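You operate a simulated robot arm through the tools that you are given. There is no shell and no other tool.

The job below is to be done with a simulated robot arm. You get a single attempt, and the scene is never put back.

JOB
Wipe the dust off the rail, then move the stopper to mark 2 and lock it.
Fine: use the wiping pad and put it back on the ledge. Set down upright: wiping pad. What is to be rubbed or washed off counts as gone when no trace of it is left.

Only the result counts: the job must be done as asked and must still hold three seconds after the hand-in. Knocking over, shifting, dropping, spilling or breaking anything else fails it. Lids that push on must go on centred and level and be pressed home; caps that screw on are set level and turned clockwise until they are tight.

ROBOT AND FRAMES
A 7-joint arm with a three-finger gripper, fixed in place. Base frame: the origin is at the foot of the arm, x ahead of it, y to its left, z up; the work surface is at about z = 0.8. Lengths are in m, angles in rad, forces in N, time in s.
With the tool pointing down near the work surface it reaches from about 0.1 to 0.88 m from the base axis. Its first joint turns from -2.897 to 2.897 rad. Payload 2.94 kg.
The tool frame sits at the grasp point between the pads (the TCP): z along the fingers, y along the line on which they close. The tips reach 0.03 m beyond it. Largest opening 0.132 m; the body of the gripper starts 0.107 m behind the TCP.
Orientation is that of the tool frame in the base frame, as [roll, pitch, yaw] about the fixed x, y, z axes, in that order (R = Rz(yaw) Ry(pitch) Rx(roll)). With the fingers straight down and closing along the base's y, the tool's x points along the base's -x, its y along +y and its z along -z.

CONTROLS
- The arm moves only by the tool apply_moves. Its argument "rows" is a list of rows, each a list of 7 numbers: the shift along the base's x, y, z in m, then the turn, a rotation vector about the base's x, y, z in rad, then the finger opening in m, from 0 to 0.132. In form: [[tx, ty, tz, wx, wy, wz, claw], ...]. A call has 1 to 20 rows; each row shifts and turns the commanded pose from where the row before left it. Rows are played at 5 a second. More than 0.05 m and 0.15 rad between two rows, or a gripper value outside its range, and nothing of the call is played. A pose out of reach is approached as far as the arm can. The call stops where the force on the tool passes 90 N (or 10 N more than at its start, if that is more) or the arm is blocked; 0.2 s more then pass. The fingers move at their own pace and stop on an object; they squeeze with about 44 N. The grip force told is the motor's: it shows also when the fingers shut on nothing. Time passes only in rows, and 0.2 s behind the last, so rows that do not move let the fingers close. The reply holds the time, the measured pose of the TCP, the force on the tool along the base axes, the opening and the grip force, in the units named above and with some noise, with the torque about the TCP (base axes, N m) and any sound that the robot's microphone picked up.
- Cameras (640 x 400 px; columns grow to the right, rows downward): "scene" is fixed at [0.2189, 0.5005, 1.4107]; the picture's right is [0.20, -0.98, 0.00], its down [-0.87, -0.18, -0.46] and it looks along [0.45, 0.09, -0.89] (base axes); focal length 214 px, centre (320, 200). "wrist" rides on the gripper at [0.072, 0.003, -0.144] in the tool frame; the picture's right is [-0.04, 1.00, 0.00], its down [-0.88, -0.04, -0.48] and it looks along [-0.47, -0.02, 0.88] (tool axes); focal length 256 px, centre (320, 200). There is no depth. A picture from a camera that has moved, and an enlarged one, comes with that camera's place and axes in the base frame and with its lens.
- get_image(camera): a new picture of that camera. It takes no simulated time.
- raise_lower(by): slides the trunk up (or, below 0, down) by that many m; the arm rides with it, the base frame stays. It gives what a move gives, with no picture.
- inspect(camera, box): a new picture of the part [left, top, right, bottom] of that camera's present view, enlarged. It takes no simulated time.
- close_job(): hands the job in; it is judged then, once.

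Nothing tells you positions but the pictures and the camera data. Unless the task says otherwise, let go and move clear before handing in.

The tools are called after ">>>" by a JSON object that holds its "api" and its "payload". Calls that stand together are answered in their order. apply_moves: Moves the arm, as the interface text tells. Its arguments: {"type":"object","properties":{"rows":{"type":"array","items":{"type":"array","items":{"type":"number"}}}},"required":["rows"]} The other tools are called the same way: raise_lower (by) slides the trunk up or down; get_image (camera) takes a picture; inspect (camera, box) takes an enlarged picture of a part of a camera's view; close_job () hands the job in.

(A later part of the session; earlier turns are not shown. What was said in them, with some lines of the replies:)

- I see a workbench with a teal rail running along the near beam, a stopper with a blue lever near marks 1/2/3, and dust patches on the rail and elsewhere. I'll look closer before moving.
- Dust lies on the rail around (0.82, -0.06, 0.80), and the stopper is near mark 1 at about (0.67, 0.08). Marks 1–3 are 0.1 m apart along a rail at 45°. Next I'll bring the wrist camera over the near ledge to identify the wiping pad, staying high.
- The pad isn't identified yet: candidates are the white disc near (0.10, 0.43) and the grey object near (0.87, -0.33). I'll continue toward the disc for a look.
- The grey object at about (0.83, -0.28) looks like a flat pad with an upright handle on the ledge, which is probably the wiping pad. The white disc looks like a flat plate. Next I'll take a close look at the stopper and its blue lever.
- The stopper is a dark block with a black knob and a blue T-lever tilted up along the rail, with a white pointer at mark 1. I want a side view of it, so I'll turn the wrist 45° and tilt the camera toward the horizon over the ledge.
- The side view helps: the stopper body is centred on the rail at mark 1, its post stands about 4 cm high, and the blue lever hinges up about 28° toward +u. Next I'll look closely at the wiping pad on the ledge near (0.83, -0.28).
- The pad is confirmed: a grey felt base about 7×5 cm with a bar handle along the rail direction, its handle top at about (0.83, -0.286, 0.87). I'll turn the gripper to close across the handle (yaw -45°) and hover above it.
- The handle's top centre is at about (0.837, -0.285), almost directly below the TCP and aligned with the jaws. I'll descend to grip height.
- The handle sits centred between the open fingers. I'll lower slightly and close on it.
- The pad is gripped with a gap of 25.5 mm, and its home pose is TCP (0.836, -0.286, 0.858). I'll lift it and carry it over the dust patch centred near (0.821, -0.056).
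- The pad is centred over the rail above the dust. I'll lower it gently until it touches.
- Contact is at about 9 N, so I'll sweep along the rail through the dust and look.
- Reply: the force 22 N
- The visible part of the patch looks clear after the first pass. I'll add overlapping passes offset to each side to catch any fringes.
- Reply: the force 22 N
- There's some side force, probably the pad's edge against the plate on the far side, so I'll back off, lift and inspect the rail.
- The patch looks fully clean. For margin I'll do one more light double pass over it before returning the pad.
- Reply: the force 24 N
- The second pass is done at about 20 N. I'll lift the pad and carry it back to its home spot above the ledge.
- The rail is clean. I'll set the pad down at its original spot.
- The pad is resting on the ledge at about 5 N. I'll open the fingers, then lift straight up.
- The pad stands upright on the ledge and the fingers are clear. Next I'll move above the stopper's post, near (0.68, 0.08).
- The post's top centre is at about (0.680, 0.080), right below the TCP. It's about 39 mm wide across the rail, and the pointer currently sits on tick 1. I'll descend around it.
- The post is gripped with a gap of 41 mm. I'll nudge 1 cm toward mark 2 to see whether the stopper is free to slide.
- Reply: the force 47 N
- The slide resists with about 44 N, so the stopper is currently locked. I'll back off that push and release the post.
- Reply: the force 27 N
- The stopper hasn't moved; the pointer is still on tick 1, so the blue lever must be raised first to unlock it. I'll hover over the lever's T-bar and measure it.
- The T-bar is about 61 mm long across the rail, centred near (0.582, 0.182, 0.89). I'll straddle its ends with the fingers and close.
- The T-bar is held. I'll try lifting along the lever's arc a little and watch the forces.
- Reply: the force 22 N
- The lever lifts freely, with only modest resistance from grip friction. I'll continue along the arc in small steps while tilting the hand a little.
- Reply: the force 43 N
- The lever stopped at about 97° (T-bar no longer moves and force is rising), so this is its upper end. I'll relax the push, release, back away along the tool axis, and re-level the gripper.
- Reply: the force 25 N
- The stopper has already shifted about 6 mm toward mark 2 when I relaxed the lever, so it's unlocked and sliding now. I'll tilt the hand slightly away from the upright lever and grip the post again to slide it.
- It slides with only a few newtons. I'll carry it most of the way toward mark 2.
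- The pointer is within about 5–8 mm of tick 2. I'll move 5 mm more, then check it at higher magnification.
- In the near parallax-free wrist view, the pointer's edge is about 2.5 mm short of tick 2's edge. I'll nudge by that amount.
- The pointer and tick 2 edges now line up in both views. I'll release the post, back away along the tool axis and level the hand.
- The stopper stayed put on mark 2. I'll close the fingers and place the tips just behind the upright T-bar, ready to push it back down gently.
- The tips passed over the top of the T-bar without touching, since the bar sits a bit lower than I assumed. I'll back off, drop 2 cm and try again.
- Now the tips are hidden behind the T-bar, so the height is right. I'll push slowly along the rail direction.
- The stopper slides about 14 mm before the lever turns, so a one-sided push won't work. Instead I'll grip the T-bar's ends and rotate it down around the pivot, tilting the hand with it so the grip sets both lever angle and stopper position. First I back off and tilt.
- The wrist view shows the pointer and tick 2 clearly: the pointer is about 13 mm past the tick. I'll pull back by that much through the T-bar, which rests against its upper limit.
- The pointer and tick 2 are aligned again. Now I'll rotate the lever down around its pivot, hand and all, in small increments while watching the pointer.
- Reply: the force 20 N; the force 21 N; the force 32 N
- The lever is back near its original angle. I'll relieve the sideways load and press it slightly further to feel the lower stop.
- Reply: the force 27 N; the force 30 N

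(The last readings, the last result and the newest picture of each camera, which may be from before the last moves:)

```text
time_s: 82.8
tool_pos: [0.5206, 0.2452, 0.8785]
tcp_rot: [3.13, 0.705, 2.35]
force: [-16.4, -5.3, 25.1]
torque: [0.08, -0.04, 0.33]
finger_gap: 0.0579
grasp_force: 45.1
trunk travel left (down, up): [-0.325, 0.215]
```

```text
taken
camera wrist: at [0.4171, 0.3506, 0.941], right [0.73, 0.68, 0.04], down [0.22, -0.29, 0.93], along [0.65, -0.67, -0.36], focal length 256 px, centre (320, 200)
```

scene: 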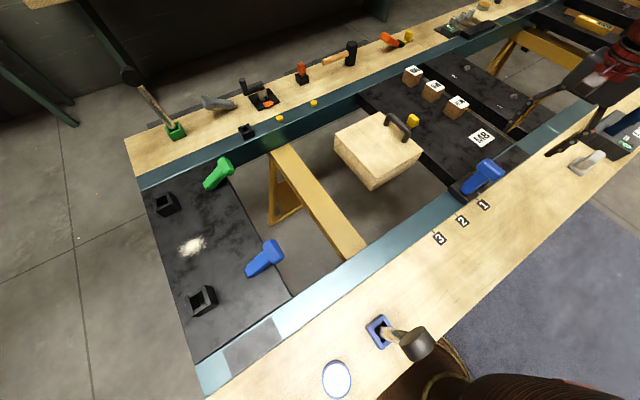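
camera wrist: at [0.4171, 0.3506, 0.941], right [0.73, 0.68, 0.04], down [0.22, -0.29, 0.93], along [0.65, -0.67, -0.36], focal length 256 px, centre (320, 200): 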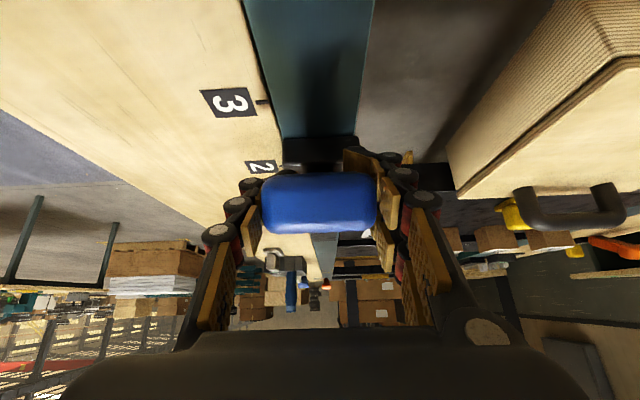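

The lever now resists at about 25 N downward, so it's at its lower stop. I'll relax, open, and retreat along the tool axis.

>>> {"api": "apply_moves", "payload": {"rows": [[0, 0, 0.002, 0, 0, 0, 0.0], [0, 0, 0, 0, 0, 0, 0.07], [0, 0, 0, 0, 0, 0, 0.1], [0, 0, 0, 0, 0, 0, 0.1], [-0.0182, 0.0182, 0.0305, 0, 0, 0, 0.1], [-0.0182, 0.0182, 0.0305, 0, 0, 0, 0.1], [-0.01, 0.01, 0.04, 0, 0, 0, 0.1], [0, 0, 0.03, 0.1, 0.1, 0, 0.1], [0, 0, 0.01, 0.1, 0.1, 0, 0.1], [0, 0, 0, 0.1, 0.1, 0, 0.1], [0, 0, 0, 0.1, 0.1, 0, 0.1], [0, 0, 0, 0.095, 0.095, 0, 0.1], [0, 0, 0, 0, 0, 0, 0.1]]}}

>>> {"api": "get_image", "payload": {"camera": "wrist"}}

>>> {"api": "get_image", "payload": {"camera": "scene"}}

```text
time_s: 85.6
tool_pos: [0.4729, 0.2887, 1.0167]
tcp_rot: [3.141, 0.003, 2.355]
force: [0.8, 0.9, 0.4]
torque: [0.0, 0.0, -0.01]
finger_gap: 0.0999
grasp_force: 0.1
trunk travel left (down, up): [-0.325, 0.215]
```

```text
taken
camera wrist: at [0.424, 0.3419, 1.1608], right [0.74, 0.68, 0.0], down [0.59, -0.65, 0.48], along [0.32, -0.35, -0.88], focal length 256 px, centre (320, 200)
```

wrist: 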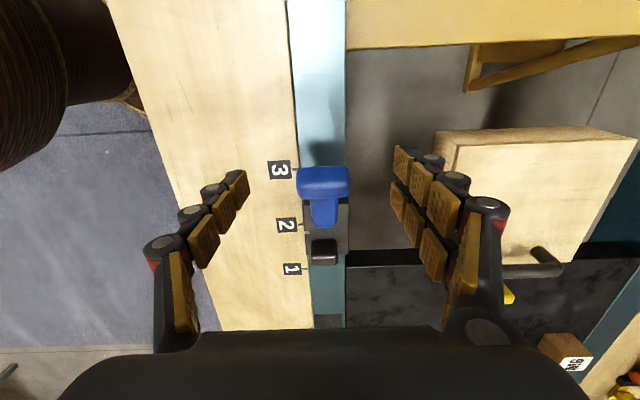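

```text
taken
```

scene: 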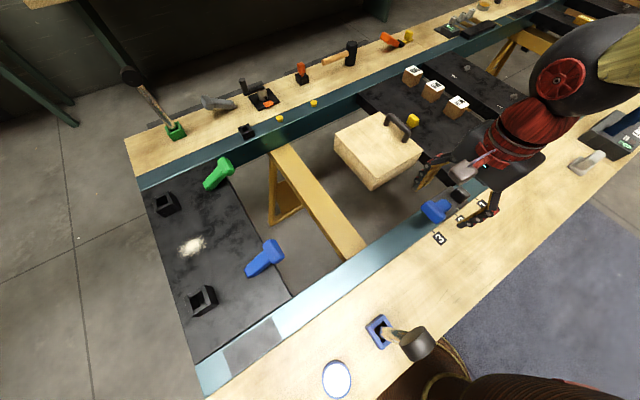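

>>> {"api": "inspect", "payload": {"camera": "wrist", "box": [255, 190, 355, 260]}}

>>> {"api": "inspect", "payload": {"camera": "scene", "box": [420, 170, 500, 230]}}

```text
5.71 times, centred on (305, 225) of wrist
camera zoom: at [0.424, 0.3419, 1.1608], right [0.74, 0.68, 0.0], down [0.59, -0.65, 0.48], along [0.32, -0.35, -0.88], focal length 1463 px, centre (406, 57)
```

zoom: 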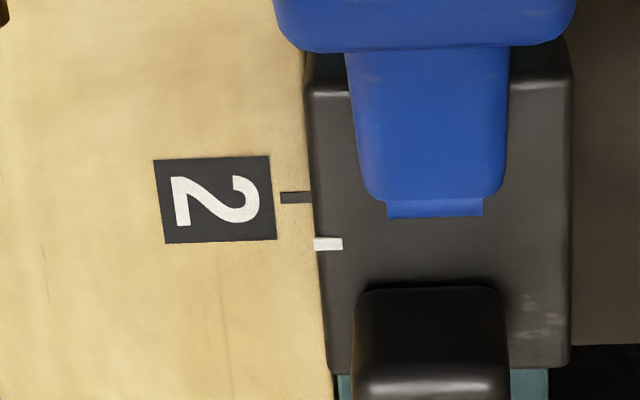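

```text
6.67 times, centred on (460, 200) of scene
camera zoom: at [0.2189, 0.5005, 1.4107], right [0.2, -0.98, 0.0], down [-0.87, -0.18, -0.46], along [0.45, 0.09, -0.89], focal length 1430 px, centre (-613, 200)
```

zoom: 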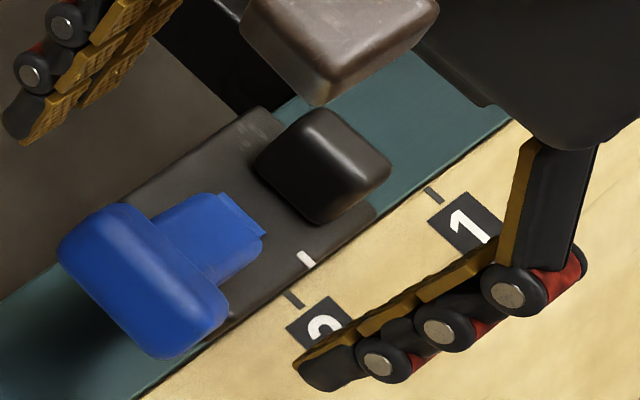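

The lever is back at its original angle, but the pointer looks about 4 mm past tick 2. I'll move the camera directly above it for a parallax-free measurement.

>>> {"api": "apply_moves", "payload": {"rows": [[0.0334, -0.0336, 0, 0, 0, 0, 0.1], [0.0334, -0.0336, 0, 0, 0, 0, 0.1], [0.0334, -0.0336, 0, 0, 0, 0, 0.1], [0.0334, -0.0336, 0, 0, 0, 0, 0.1], [0.0334, -0.0336, 0, 0, 0, 0, 0.1], [0, 0, 0, 0, 0, 0, 0.1]]}}

>>> {"api": "inspect", "payload": {"camera": "wrist", "box": [260, 20, 360, 90]}}

>>> {"api": "inspect", "payload": {"camera": "scene", "box": [448, 195, 480, 220]}}

```text
time_s: 87.0
tool_pos: [0.6389, 0.1238, 1.0193]
tcp_rot: [3.141, 0.002, 2.357]
force: [-0.4, -0.1, 0.6]
torque: [0.0, 0.01, -0.03]
finger_gap: 0.1001
grasp_force: 0.1
trunk travel left (down, up): [-0.325, 0.215]
```

```text
5.71 times, centred on (310, 55) of wrist
camera zoom: at [0.5908, 0.1764, 1.1622], right [0.74, 0.68, 0.0], down [0.59, -0.65, 0.48], along [0.32, -0.35, -0.88], focal length 1463 px, centre (377, 1029)
```

zoom: 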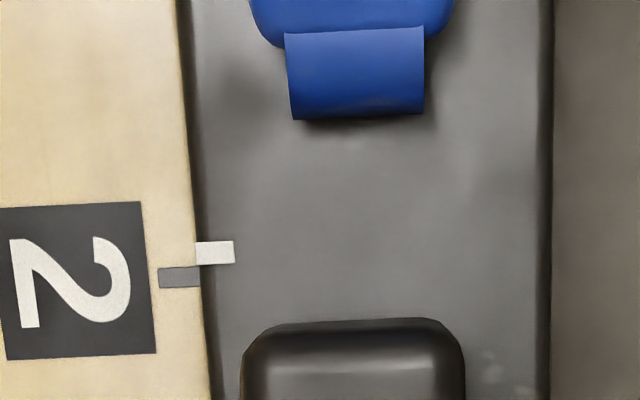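

```text
16.00 times, centred on (464, 208) of scene
camera zoom: at [0.2189, 0.5005, 1.4107], right [0.2, -0.98, 0.0], down [-0.87, -0.18, -0.46], along [0.45, 0.09, -0.89], focal length 3432 px, centre (-1984, 80)
```

zoom: 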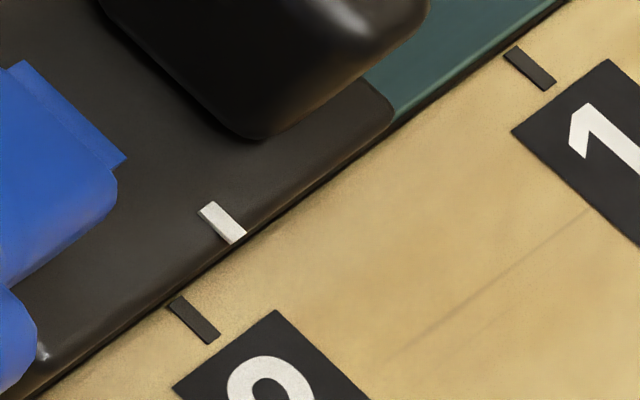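

In the parallax-free view, the pointer is about 4.6 mm past tick 2, more than a line width, so I'll correct it. I'll grip the lever again from straight above, raise it enough to unlock, shift back 4.6 mm, and lower it with the corrected arc radius.

>>> {"api": "apply_moves", "payload": {"rows": [[-0.03, 0.0302, 0, 0, 0, 0, 0.1], [-0.03, 0.0302, 0, 0, 0, 0, 0.1], [-0.03, 0.0302, 0, 0, 0, 0, 0.1], [-0.03, 0.0302, -0.01, 0, 0, 0, 0.1], [0, 0, -0.04, 0, 0, 0, 0.1], [0, 0, -0.04, 0, 0, 0, 0.1], [0, 0, -0.043, 0, 0, 0, 0.1], [0, 0, 0, 0, 0, 0, 0.1]]}}

>>> {"api": "get_image", "payload": {"camera": "wrist"}}

>>> {"api": "inspect", "payload": {"camera": "scene", "box": [400, 150, 520, 240]}}

```text
time_s: 88.8
tool_pos: [0.5217, 0.2407, 0.8846]
tcp_rot: [-3.141, 0.005, 2.354]
force: [0.0, -0.2, -0.6]
torque: [0.0, -0.02, -0.02]
finger_gap: 0.1003
grasp_force: 0.0
trunk travel left (down, up): [-0.325, 0.215]
```

```text
taken
camera wrist: at [0.472, 0.2944, 1.0264], right [0.74, 0.68, 0.0], down [0.59, -0.65, 0.48], along [0.32, -0.35, -0.88], focal length 256 px, centre (320, 200)
```

wrist: 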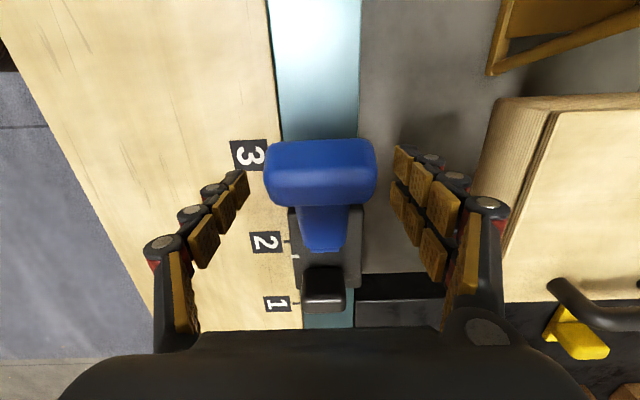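

```text
4.44 times, centred on (460, 195) of scene
camera zoom: at [0.2189, 0.5005, 1.4107], right [0.2, -0.98, 0.0], down [-0.87, -0.18, -0.46], along [0.45, 0.09, -0.89], focal length 953 px, centre (-302, 222)
```

zoom: 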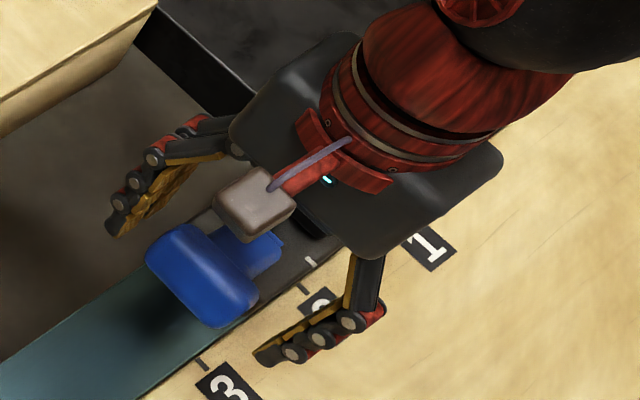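

>>> {"api": "apply_moves", "payload": {"rows": [[-0.005, 0.0062, 0, 0, 0, 0, 0.1], [0, 0, 0, 0, 0, 0, 0.0], [0, 0, 0, 0, 0, 0, 0.0], [0, 0, 0, 0, 0, 0, 0.0], [0, 0, 0, 0, 0, 0, 0.0], [0, 0, 0, 0, 0, 0, 0.0], [0, 0, 0, 0, 0, 0, 0.0]]}}

>>> {"api": "get_image", "payload": {"camera": "wrist"}}

```text
time_s: 90.4
tool_pos: [0.5166, 0.248, 0.8835]
tcp_rot: [-3.141, 0.004, 2.353]
force: [2.8, 4.4, 0.9]
torque: [-0.03, -0.11, -0.11]
finger_gap: 0.0582
grasp_force: 44.5
trunk travel left (down, up): [-0.325, 0.215]
```

```text
taken
camera wrist: at [0.4667, 0.301, 1.0274], right [0.74, 0.68, 0.0], down [0.59, -0.65, 0.48], along [0.32, -0.35, -0.88], focal length 256 px, centre (320, 200)
```

wrist: 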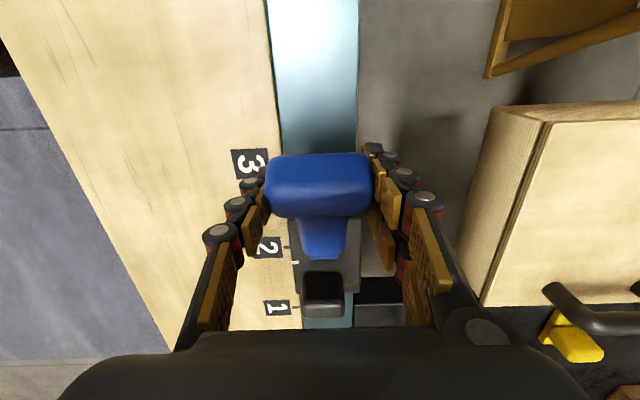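

The grip is good and both the pointer and tick 2 are visible from the wrist camera. I'll raise the lever about 0.5 rad.

>>> {"api": "apply_moves", "payload": {"rows": [[0.0031, -0.0031, 0.0071, 0.0707, 0.0707, 0, 0.0], [0.0035, -0.0035, 0.0067, 0.0707, 0.0707, 0, 0.0], [0.004, -0.004, 0.0062, 0.0707, 0.0707, 0, 0.0], [0.0045, -0.0045, 0.0055, 0.0707, 0.0707, 0, 0.0], [0.0048, -0.0048, 0.0049, 0.0707, 0.0707, 0, 0.0], [0, 0, 0, 0, 0, 0, 0.0]]}}

>>> {"api": "get_image", "payload": {"camera": "wrist"}}

>>> {"api": "inspect", "payload": {"camera": "wrist", "box": [250, 200, 350, 270]}}

```text
time_s: 91.8
tool_pos: [0.5364, 0.2281, 0.9134]
tcp_rot: [-3.138, -0.498, 2.353]
force: [5.8, 6.4, -20.4]
torque: [0.87, 0.38, -0.33]
finger_gap: 0.0581
grasp_force: 44.8
trunk travel left (down, up): [-0.325, 0.215]
```

```text
taken
camera wrist: at [0.542, 0.2264, 1.0741], right [0.73, 0.68, -0.02], down [0.68, -0.73, 0.0], along [-0.02, -0.01, -1.0], focal length 256 px, centre (320, 200)
```

wrist: 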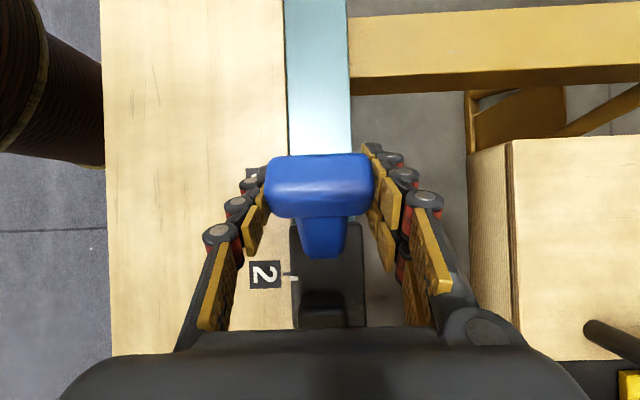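

```text
5.71 times, centred on (300, 235) of wrist
camera zoom: at [0.542, 0.2264, 1.0741], right [0.73, 0.68, -0.02], down [0.68, -0.73, 0.0], along [-0.02, -0.01, -1.0], focal length 1463 px, centre (434, 0)
```

zoom: 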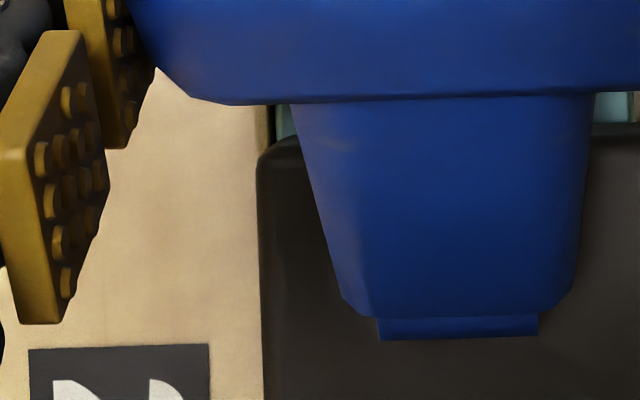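

>>> {"api": "inspect", "payload": {"camera": "wrist", "box": [250, 245, 350, 315]}}

>>> {"api": "inspect", "payload": {"camera": "scene", "box": [430, 170, 510, 230]}}

```text
5.71 times, centred on (300, 280) of wrist
camera zoom: at [0.542, 0.2264, 1.0741], right [0.73, 0.68, -0.02], down [0.68, -0.73, 0.0], along [-0.02, -0.01, -1.0], focal length 1463 px, centre (434, -257)
```

zoom: 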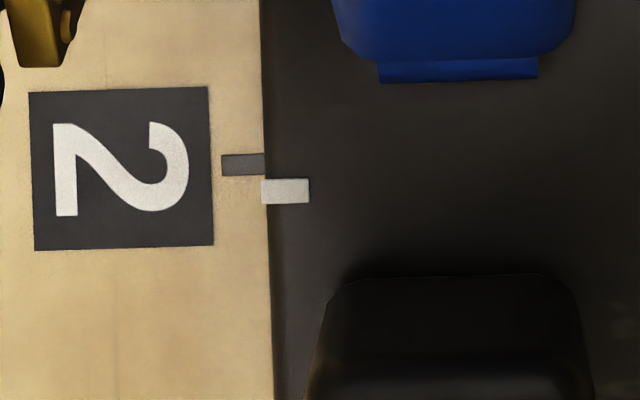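

```text
6.67 times, centred on (470, 200) of scene
camera zoom: at [0.2189, 0.5005, 1.4107], right [0.2, -0.98, 0.0], down [-0.87, -0.18, -0.46], along [0.45, 0.09, -0.89], focal length 1430 px, centre (-680, 200)
```

zoom: 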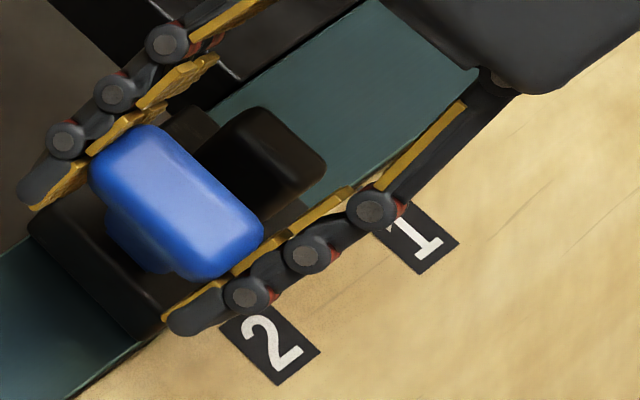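

>>> {"api": "apply_moves", "payload": {"rows": [[0.0017, -0.0017, 0, 0, 0, 0, 0.0], [0.0016, -0.0016, 0, 0, 0, 0, 0.0], [0, 0, 0, 0, 0, 0, 0.0]]}}

>>> {"api": "inspect", "payload": {"camera": "wrist", "box": [250, 245, 350, 315]}}

```text
time_s: 92.6
tool_pos: [0.5378, 0.2248, 0.9141]
tcp_rot: [-3.138, -0.496, 2.353]
force: [1.3, 5.2, -22.6]
torque: [0.64, 0.93, -0.1]
finger_gap: 0.0579
grasp_force: 44.5
trunk travel left (down, up): [-0.325, 0.215]
```

```text
5.71 times, centred on (300, 280) of wrist
camera zoom: at [0.545, 0.2234, 1.0747], right [0.73, 0.68, -0.02], down [0.68, -0.73, 0.0], along [-0.02, -0.02, -1.0], focal length 1463 px, centre (434, -257)
```

zoom: 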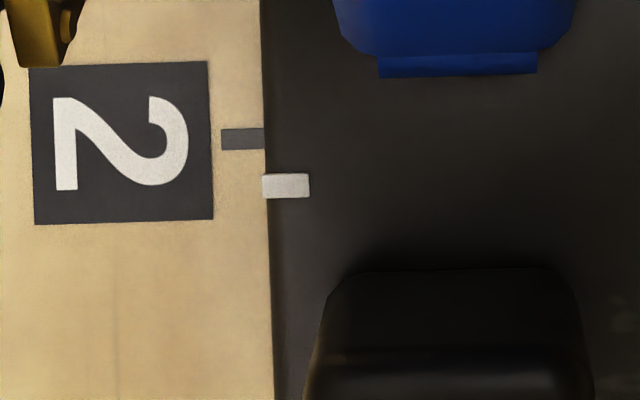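

It slid back about 4 mm, confirming it's unlocked at this angle. Now I'll lower the lever along the reverse of the same arc.

>>> {"api": "apply_moves", "payload": {"rows": [[-0.0048, 0.0048, -0.0049, -0.0707, -0.0707, 0, 0.0], [-0.0045, 0.0045, -0.0055, -0.0707, -0.0707, 0, 0.0], [-0.004, 0.004, -0.0062, -0.0707, -0.0707, 0, 0.0], [0, 0, 0, 0, 0, 0, 0.0]]}}

>>> {"api": "get_image", "payload": {"camera": "wrist"}}

>>> {"api": "inspect", "payload": {"camera": "wrist", "box": [250, 230, 350, 300]}}

```text
time_s: 93.6
tool_pos: [0.5259, 0.2373, 0.9001]
tcp_rot: [-3.14, -0.197, 2.353]
force: [3.2, 4.9, -13.2]
torque: [0.32, 0.63, -0.64]
finger_gap: 0.0581
grasp_force: 44.9
trunk travel left (down, up): [-0.325, 0.215]
```

```text
taken
camera wrist: at [0.4977, 0.2703, 1.0536], right [0.74, 0.68, -0.01], down [0.65, -0.7, 0.3], along [0.19, -0.22, -0.96], focal length 256 px, centre (320, 200)
```

wrist: 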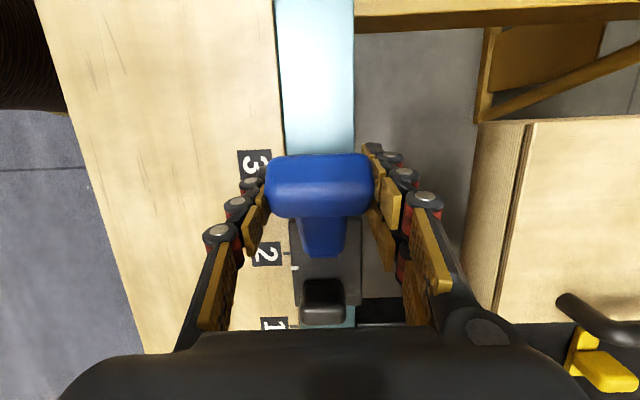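

```text
5.71 times, centred on (300, 265) of wrist
camera zoom: at [0.4977, 0.2703, 1.0536], right [0.74, 0.68, -0.01], down [0.65, -0.7, 0.3], along [0.19, -0.22, -0.96], focal length 1463 px, centre (434, -171)
```

zoom: 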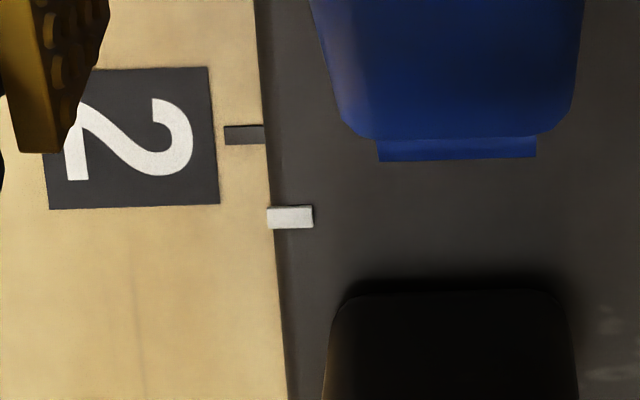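

>>> {"api": "apply_moves", "payload": {"rows": [[-0.0035, 0.0035, -0.0067, -0.0707, -0.0707, 0, 0.0], [-0.0031, 0.0031, -0.0071, -0.0707, -0.0707, 0, 0.0], [0, 0, 0, 0, 0, 0, 0.0]]}}

>>> {"api": "inspect", "payload": {"camera": "wrist", "box": [250, 215, 350, 285]}}

```text
time_s: 94.4
tool_pos: [0.5202, 0.2435, 0.8857]
tcp_rot: [3.141, 0.005, 2.352]
force: [11.0, -3.2, -2.6]
torque: [-0.6, -0.02, 0.41]
finger_gap: 0.0584
grasp_force: 45.4
trunk travel left (down, up): [-0.325, 0.215]
```

```text
5.71 times, centred on (300, 250) of wrist
camera zoom: at [0.4702, 0.2973, 1.029], right [0.74, 0.68, 0.0], down [0.59, -0.65, 0.48], along [0.32, -0.35, -0.88], focal length 1463 px, centre (434, -86)
```

zoom: 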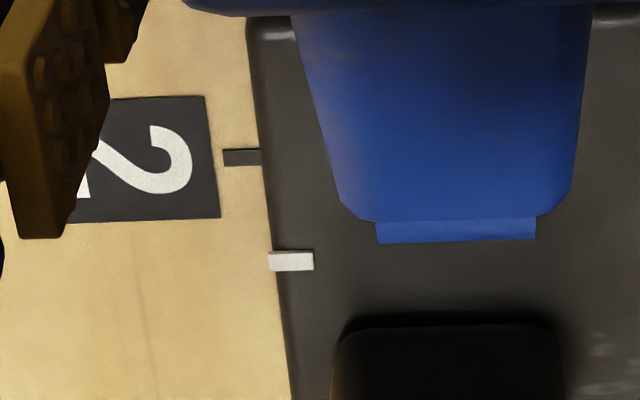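

>>> {"api": "apply_moves", "payload": {"rows": [[-0.0005, 0.0005, -0.003, -0.0354, -0.0354, 0, 0.0], [0, 0, -0.003, -0.0177, -0.0177, 0, 0.0], [0, 0, 0, 0, 0, 0, 0.0]]}}

```text
time_s: 95.2
tool_pos: [0.5191, 0.2447, 0.8791]
tcp_rot: [3.141, 0.077, 2.357]
force: [10.3, -1.0, 9.5]
torque: [0.56, 0.2, 0.26]
finger_gap: 0.0598
grasp_force: 45.1
trunk travel left (down, up): [-0.325, 0.215]
```

>>> {"api": "apply_moves", "payload": {"rows": [[0, 0, -0.003, -0.0177, -0.0177, 0, 0.0], [0, 0, -0.001, 0, 0, 0, 0.0], [0, 0, 0, 0, 0, 0, 0.0]]}}

```text
time_s: 96.0
tool_pos: [0.5168, 0.2451, 0.8748]
tcp_rot: [-3.141, 0.104, 2.355]
force: [12.3, -0.2, 8.4]
torque: [0.58, -0.21, 0.72]
finger_gap: 0.0582
grasp_force: 44.9
trunk travel left (down, up): [-0.325, 0.215]
```

>>> {"api": "get_image", "payload": {"camera": "wrist"}}

>>> {"api": "inspect", "payload": {"camera": "scene", "box": [420, 170, 500, 230]}}

```text
taken
camera wrist: at [0.4596, 0.3081, 1.0101], right [0.74, 0.68, 0.01], down [0.56, -0.61, 0.56], along [0.38, -0.41, -0.83], focal length 256 px, centre (320, 200)
```

wrist: 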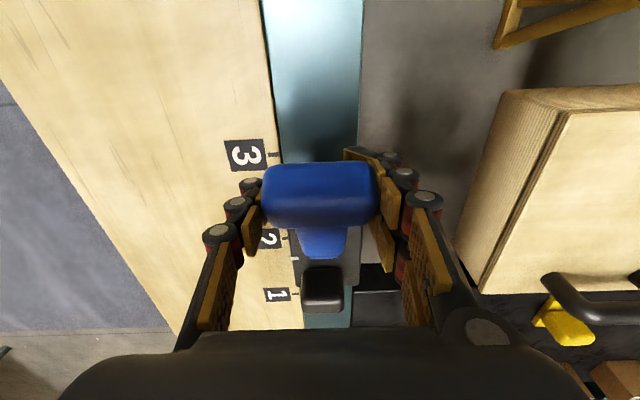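

```text
6.67 times, centred on (460, 200) of scene
camera zoom: at [0.2189, 0.5005, 1.4107], right [0.2, -0.98, 0.0], down [-0.87, -0.18, -0.46], along [0.45, 0.09, -0.89], focal length 1430 px, centre (-613, 200)
```

zoom: 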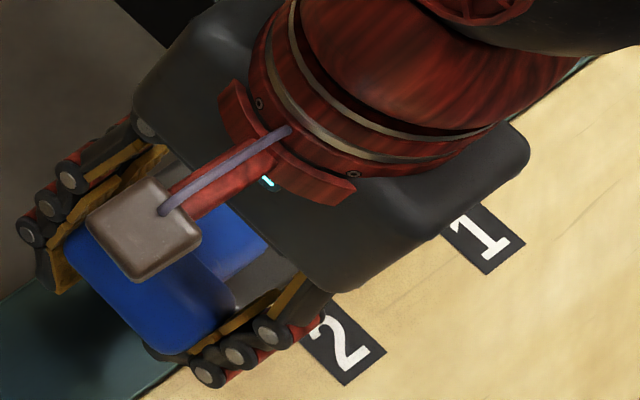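

The lever has stopped and the pads are starting to slip on it. I'll relax, open, lift straight up and re-measure.

>>> {"api": "apply_moves", "payload": {"rows": [[0, 0, 0.003, 0, 0, 0, 0.0], [0, 0, 0, 0, 0, 0, 0.07], [0, 0, 0, 0, 0, 0, 0.1], [0, 0, 0, 0, 0, 0, 0.1], [0, 0, 0.03, 0, 0, 0, 0.1], [0, 0, 0.04, 0, 0, 0, 0.1], [0, 0, 0.04, 0.035, 0.035, 0, 0.1], [0.03, -0.03, 0.02, 0.035, 0.035, 0, 0.1], [0.03, -0.03, 0, 0, 0, 0, 0.1], [0.03, -0.03, 0, 0, 0, 0, 0.1], [0.03, -0.03, 0, 0, 0, 0, 0.1], [0, 0, 0, 0, 0, 0, 0.1]]}}

>>> {"api": "get_image", "payload": {"camera": "wrist"}}

>>> {"api": "inspect", "payload": {"camera": "wrist", "box": [260, 20, 360, 90]}}

>>> {"api": "inspect", "payload": {"camera": "scene", "box": [448, 195, 480, 220]}}

```text
time_s: 98.6
tool_pos: [0.6379, 0.1238, 1.0076]
tcp_rot: [3.141, 0.003, 2.355]
force: [0.4, -0.2, 0.0]
torque: [0.02, 0.0, -0.04]
finger_gap: 0.1001
grasp_force: 0.1
trunk travel left (down, up): [-0.325, 0.215]
```

```text
taken
camera wrist: at [0.5889, 0.1783, 1.1506], right [0.74, 0.68, 0.0], down [0.59, -0.65, 0.48], along [0.32, -0.35, -0.88], focal length 256 px, centre (320, 200)
```

wrist: 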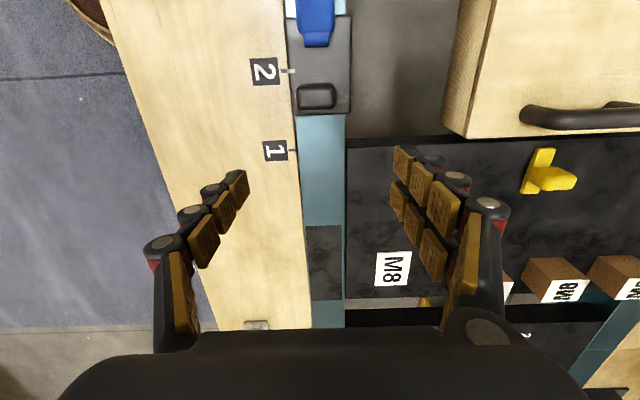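

```text
5.71 times, centred on (310, 55) of wrist
camera zoom: at [0.5889, 0.1783, 1.1506], right [0.74, 0.68, 0.0], down [0.59, -0.65, 0.48], along [0.32, -0.35, -0.88], focal length 1463 px, centre (377, 1029)
```

zoom: 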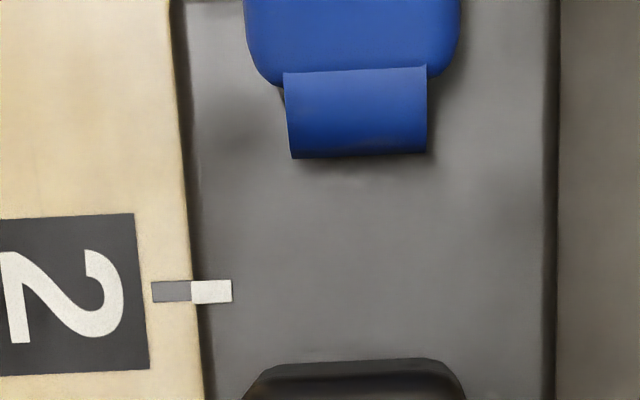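

```text
16.00 times, centred on (464, 208) of scene
camera zoom: at [0.2189, 0.5005, 1.4107], right [0.2, -0.98, 0.0], down [-0.87, -0.18, -0.46], along [0.45, 0.09, -0.89], focal length 3432 px, centre (-1984, 80)
```

zoom: 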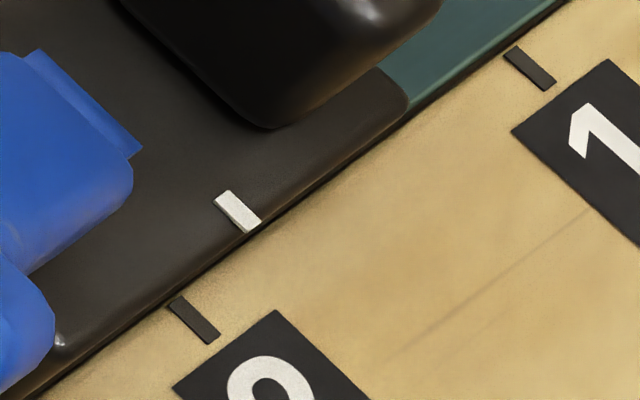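

The pointer and tick 2 now line up within about half a millimetre. Next I'll check the lever angle against its original locked pose.

>>> {"api": "inspect", "payload": {"camera": "scene", "box": [408, 166, 508, 246]}}

>>> {"api": "get_image", "payload": {"camera": "scene"}}

```text
5.00 times, centred on (458, 206) of scene
camera zoom: at [0.2189, 0.5005, 1.4107], right [0.2, -0.98, 0.0], down [-0.87, -0.18, -0.46], along [0.45, 0.09, -0.89], focal length 1072 px, centre (-370, 170)
```

zoom: 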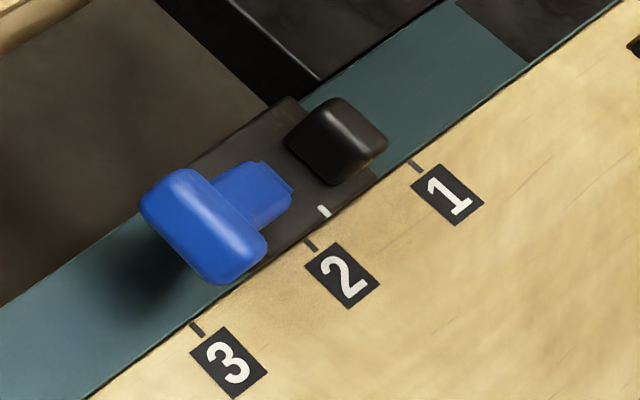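

```text
taken
```

scene: 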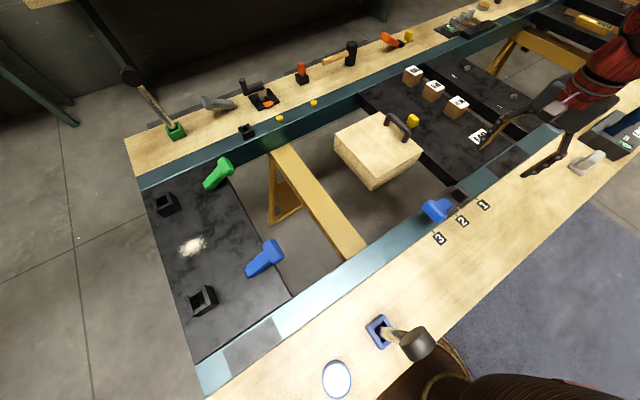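

The lever sits slightly lower than where it started, so it seems fully down. I'll close the fingers and press on the T-bar from above to make sure it's against its stop.

>>> {"api": "apply_moves", "payload": {"rows": [[-0.0296, 0.0293, 0, 0, 0, 0, 0.0], [-0.0296, 0.0293, 0, 0, 0, 0, 0.0], [-0.0296, 0.0293, 0, 0, 0, 0, 0.0], [-0.0296, 0.0293, 0, 0, 0, 0, 0.0], [0, 0, 0, 0, 0, 0, 0.0], [0, 0, 0, 0, 0, 0, 0.0], [0, 0, -0.03, 0, 0, 0, 0.0], [0, 0, -0.03, 0, 0, 0, 0.0], [0, 0, 0, 0, 0, 0, 0.0]]}}

>>> {"api": "get_image", "payload": {"camera": "wrist"}}

>>> {"api": "inspect", "payload": {"camera": "scene", "box": [400, 150, 520, 240]}}

```text
time_s: 100.6
tool_pos: [0.5216, 0.2434, 0.9468]
tcp_rot: [3.141, 0.004, 2.354]
force: [0.2, -0.2, 0.3]
torque: [0.0, -0.01, 0.02]
finger_gap: 0.0
grasp_force: 28.8
trunk travel left (down, up): [-0.325, 0.215]
```

```text
taken
camera wrist: at [0.4717, 0.2967, 1.0906], right [0.74, 0.68, 0.0], down [0.59, -0.65, 0.48], along [0.32, -0.35, -0.88], focal length 256 px, centre (320, 200)
```

wrist: 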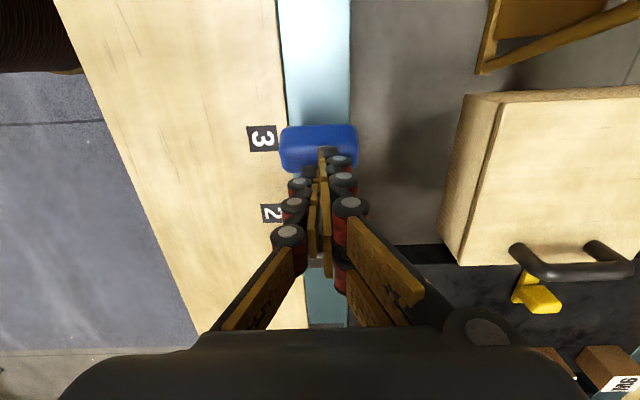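

```text
4.44 times, centred on (460, 195) of scene
camera zoom: at [0.2189, 0.5005, 1.4107], right [0.2, -0.98, 0.0], down [-0.87, -0.18, -0.46], along [0.45, 0.09, -0.89], focal length 953 px, centre (-302, 222)
```

zoom: 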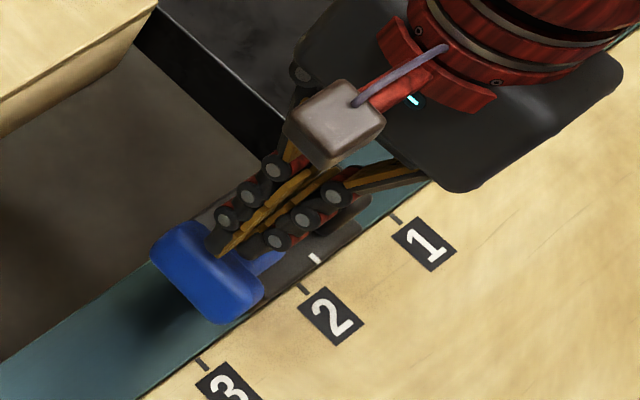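

>>> {"api": "apply_moves", "payload": {"rows": [[-0.007, 0.007, 0, 0, 0, 0, 0.0], [0, 0, -0.008, 0, 0, 0, 0.0], [0, 0, -0.006, 0, 0, 0, 0.0], [0, 0, 0, 0, 0, 0, 0.0]]}}

```text
time_s: 101.6
tool_pos: [0.5139, 0.2493, 0.9323]
tcp_rot: [3.141, 0.006, 2.355]
force: [0.4, -0.1, 0.4]
torque: [-0.02, -0.01, 0.02]
finger_gap: 0.0001
grasp_force: 28.5
trunk travel left (down, up): [-0.325, 0.215]
```

>>> {"api": "apply_moves", "payload": {"rows": [[0, 0, -0.005, 0, 0, 0, 0.0], [0, 0, -0.004, 0, 0, 0, 0.0], [0, 0, -0.003, 0, 0, 0, 0.0], [0, 0, 0, 0, 0, 0, 0.0]]}}

```text
time_s: 102.6
tool_pos: [0.5126, 0.2505, 0.926]
tcp_rot: [3.134, 0.005, 2.357]
force: [-12.7, -1.1, 55.1]
torque: [-0.05, 0.44, 0.02]
finger_gap: 0.006
grasp_force: 28.8
trunk travel left (down, up): [-0.325, 0.215]
```

The lever holds 55 N without moving, so it is hard against its stop. I'll lift off and verify the pointer again.

>>> {"api": "apply_moves", "payload": {"rows": [[0, 0, 0.01, 0, 0, 0, 0.0], [0, 0, 0.04, 0, 0, 0, 0.0], [0, 0, 0.04, 0, 0, 0, 0.05], [0.0313, -0.0313, 0, 0, 0, 0, 0.08], [0.0313, -0.0313, 0, 0, 0, 0, 0.08], [0.0313, -0.0313, 0, 0, 0, 0, 0.08], [0.0313, -0.0313, 0, 0, 0, 0, 0.08], [0, 0, 0, 0, 0, 0, 0.08]]}}

>>> {"api": "inspect", "payload": {"camera": "wrist", "box": [260, 20, 360, 90]}}

>>> {"api": "inspect", "payload": {"camera": "scene", "box": [408, 166, 508, 246]}}

>>> {"api": "inspect", "payload": {"camera": "scene", "box": [448, 195, 480, 220]}}

```text
time_s: 104.4
tool_pos: [0.6385, 0.1238, 1.0127]
tcp_rot: [-3.141, 0.003, 2.356]
force: [0.1, -0.6, -0.4]
torque: [0.01, -0.02, 0.01]
finger_gap: 0.0802
grasp_force: 0.1
trunk travel left (down, up): [-0.325, 0.215]
```

```text
5.71 times, centred on (310, 55) of wrist
camera zoom: at [0.5887, 0.1777, 1.1559], right [0.74, 0.68, 0.0], down [0.59, -0.65, 0.48], along [0.32, -0.35, -0.88], focal length 1463 px, centre (377, 1029)
```

zoom: 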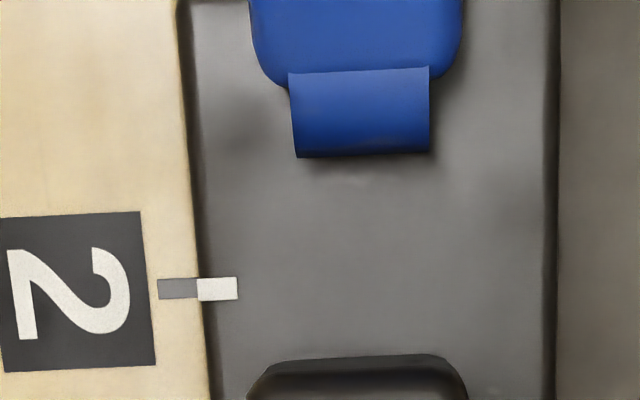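

```text
5.00 times, centred on (458, 206) of scene
camera zoom: at [0.2189, 0.5005, 1.4107], right [0.2, -0.98, 0.0], down [-0.87, -0.18, -0.46], along [0.45, 0.09, -0.89], focal length 1072 px, centre (-370, 170)
```

zoom: 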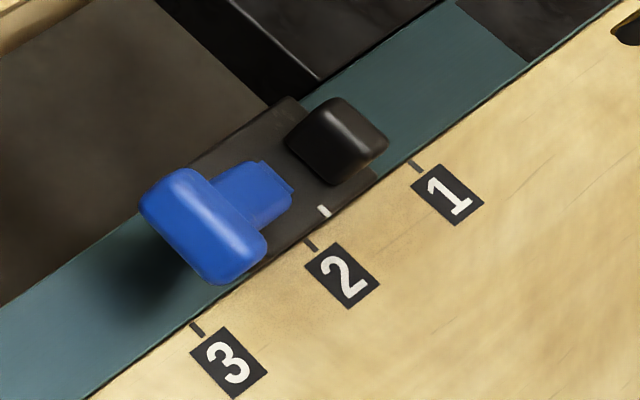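

```text
16.00 times, centred on (464, 208) of scene
camera zoom: at [0.2189, 0.5005, 1.4107], right [0.2, -0.98, 0.0], down [-0.87, -0.18, -0.46], along [0.45, 0.09, -0.89], focal length 3432 px, centre (-1984, 80)
```

zoom: 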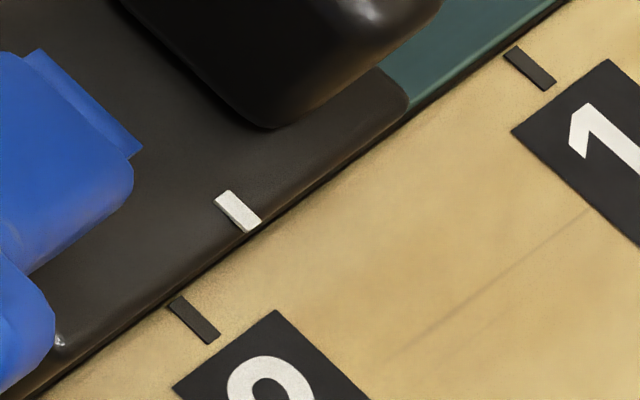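

The stopper is on mark 2, and the lever is back in its original locked pose; pressing on it didn't move anything. I'll retreat clear and do final checks on the pad and the rail.

>>> {"api": "apply_moves", "payload": {"rows": [[-0.02, -0.03, 0.03, 0, 0, 0, 0.08], [-0.02, -0.03, 0.03, 0, 0, 0, 0.08], [-0.02, -0.03, 0.03, 0, 0, 0, 0.08], [-0.02, -0.03, 0.02, 0, 0, 0, 0.08], [-0.02, -0.03, 0, 0, 0, 0, 0.08], [-0.02, -0.02, 0, 0, 0, 0, 0.08], [0, 0, 0, 0, 0, 0, 0.08]]}}

>>> {"api": "get_image", "payload": {"camera": "scene"}}

>>> {"api": "inspect", "payload": {"camera": "scene", "box": [540, 120, 640, 190]}}

>>> {"api": "inspect", "payload": {"camera": "scene", "box": [430, 130, 550, 220]}}

>>> {"api": "get_image", "payload": {"camera": "wrist"}}

```text
time_s: 106.0
tool_pos: [0.5187, -0.0441, 1.1205]
tcp_rot: [-3.141, 0.003, 2.355]
force: [-0.2, -0.4, 0.6]
torque: [0.02, -0.03, 0.02]
finger_gap: 0.08
grasp_force: 0.1
trunk travel left (down, up): [-0.325, 0.215]
```

```text
taken
```

scene: 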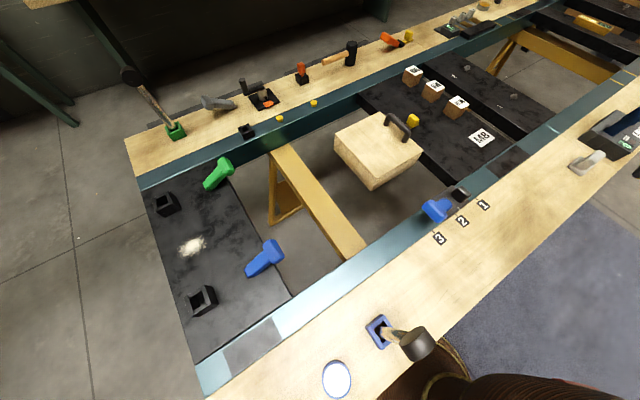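

```text
5.71 times, centred on (590, 155) of scene
camera zoom: at [0.2189, 0.5005, 1.4107], right [0.2, -0.98, 0.0], down [-0.87, -0.18, -0.46], along [0.45, 0.09, -0.89], focal length 1226 px, centre (-1223, 457)
```

zoom: 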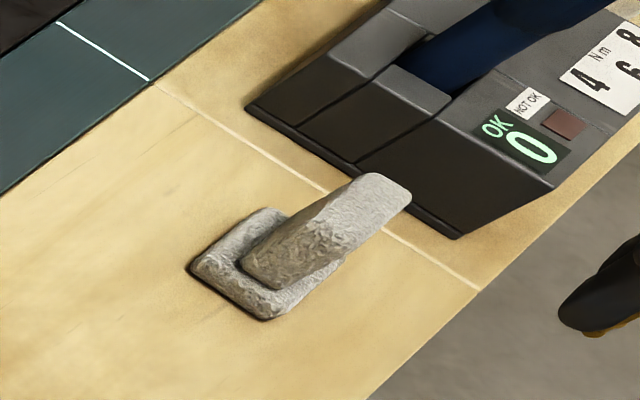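

```text
4.44 times, centred on (490, 175) of scene
camera zoom: at [0.2189, 0.5005, 1.4107], right [0.2, -0.98, 0.0], down [-0.87, -0.18, -0.46], along [0.45, 0.09, -0.89], focal length 953 px, centre (-436, 311)
```

zoom: 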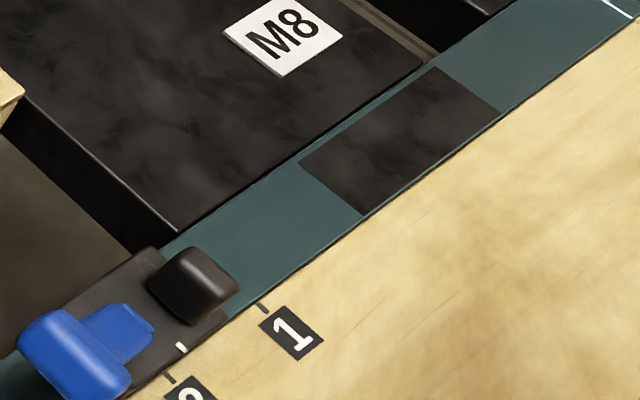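

```text
taken
camera wrist: at [0.4696, 0.0083, 1.2647], right [0.74, 0.68, 0.0], down [0.59, -0.65, 0.48], along [0.32, -0.35, -0.88], focal length 256 px, centre (320, 200)
```

wrist: 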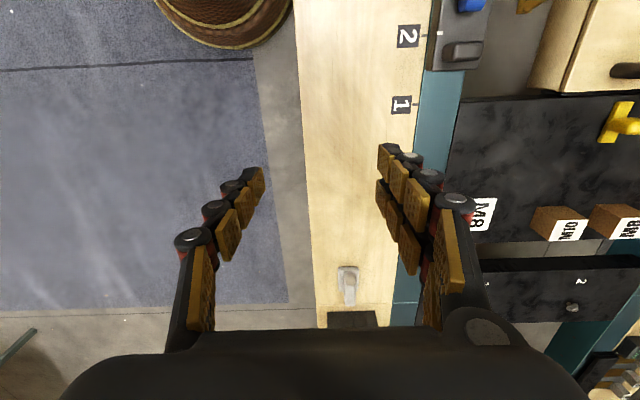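

The rail is clean, the wiping pad stands upright at its original spot on the ledge, and the stopper pointer is on mark 2 with the lever down and locked. The arm is clear of everything, so I'm handing in.

>>> {"api": "close_job", "payload": {}}

```text
The job is handed in.
```

The job is handed in: the rail is clean, the stopper is on mark 2, and its lever is down and locked.

- **Rail:** I wiped the dust patch with overlapping passes and a second round. No specks showed in close-ups from both cameras.
- **Wiping pad:** It stands upright on the ledge, within a few millimetres of where it started.
- **Stopper:** Its pointer sits within about half a millimetre of the mark 2 line. The first time I lowered the lever, the stopper drifted about 4.6 mm past the line. I unlocked it, moved it back and lowered the lever again.
- **Lock:** The lever is back at its original angle and held 55 N of downward pressure without the stopper moving. I didn't do a separate pull test on the stopper after locking it this time.

I left the dust on the black plate alone because it isn't on the rail. I saw nothing else knocked over or moved, and the arm is clear with the gripper open.
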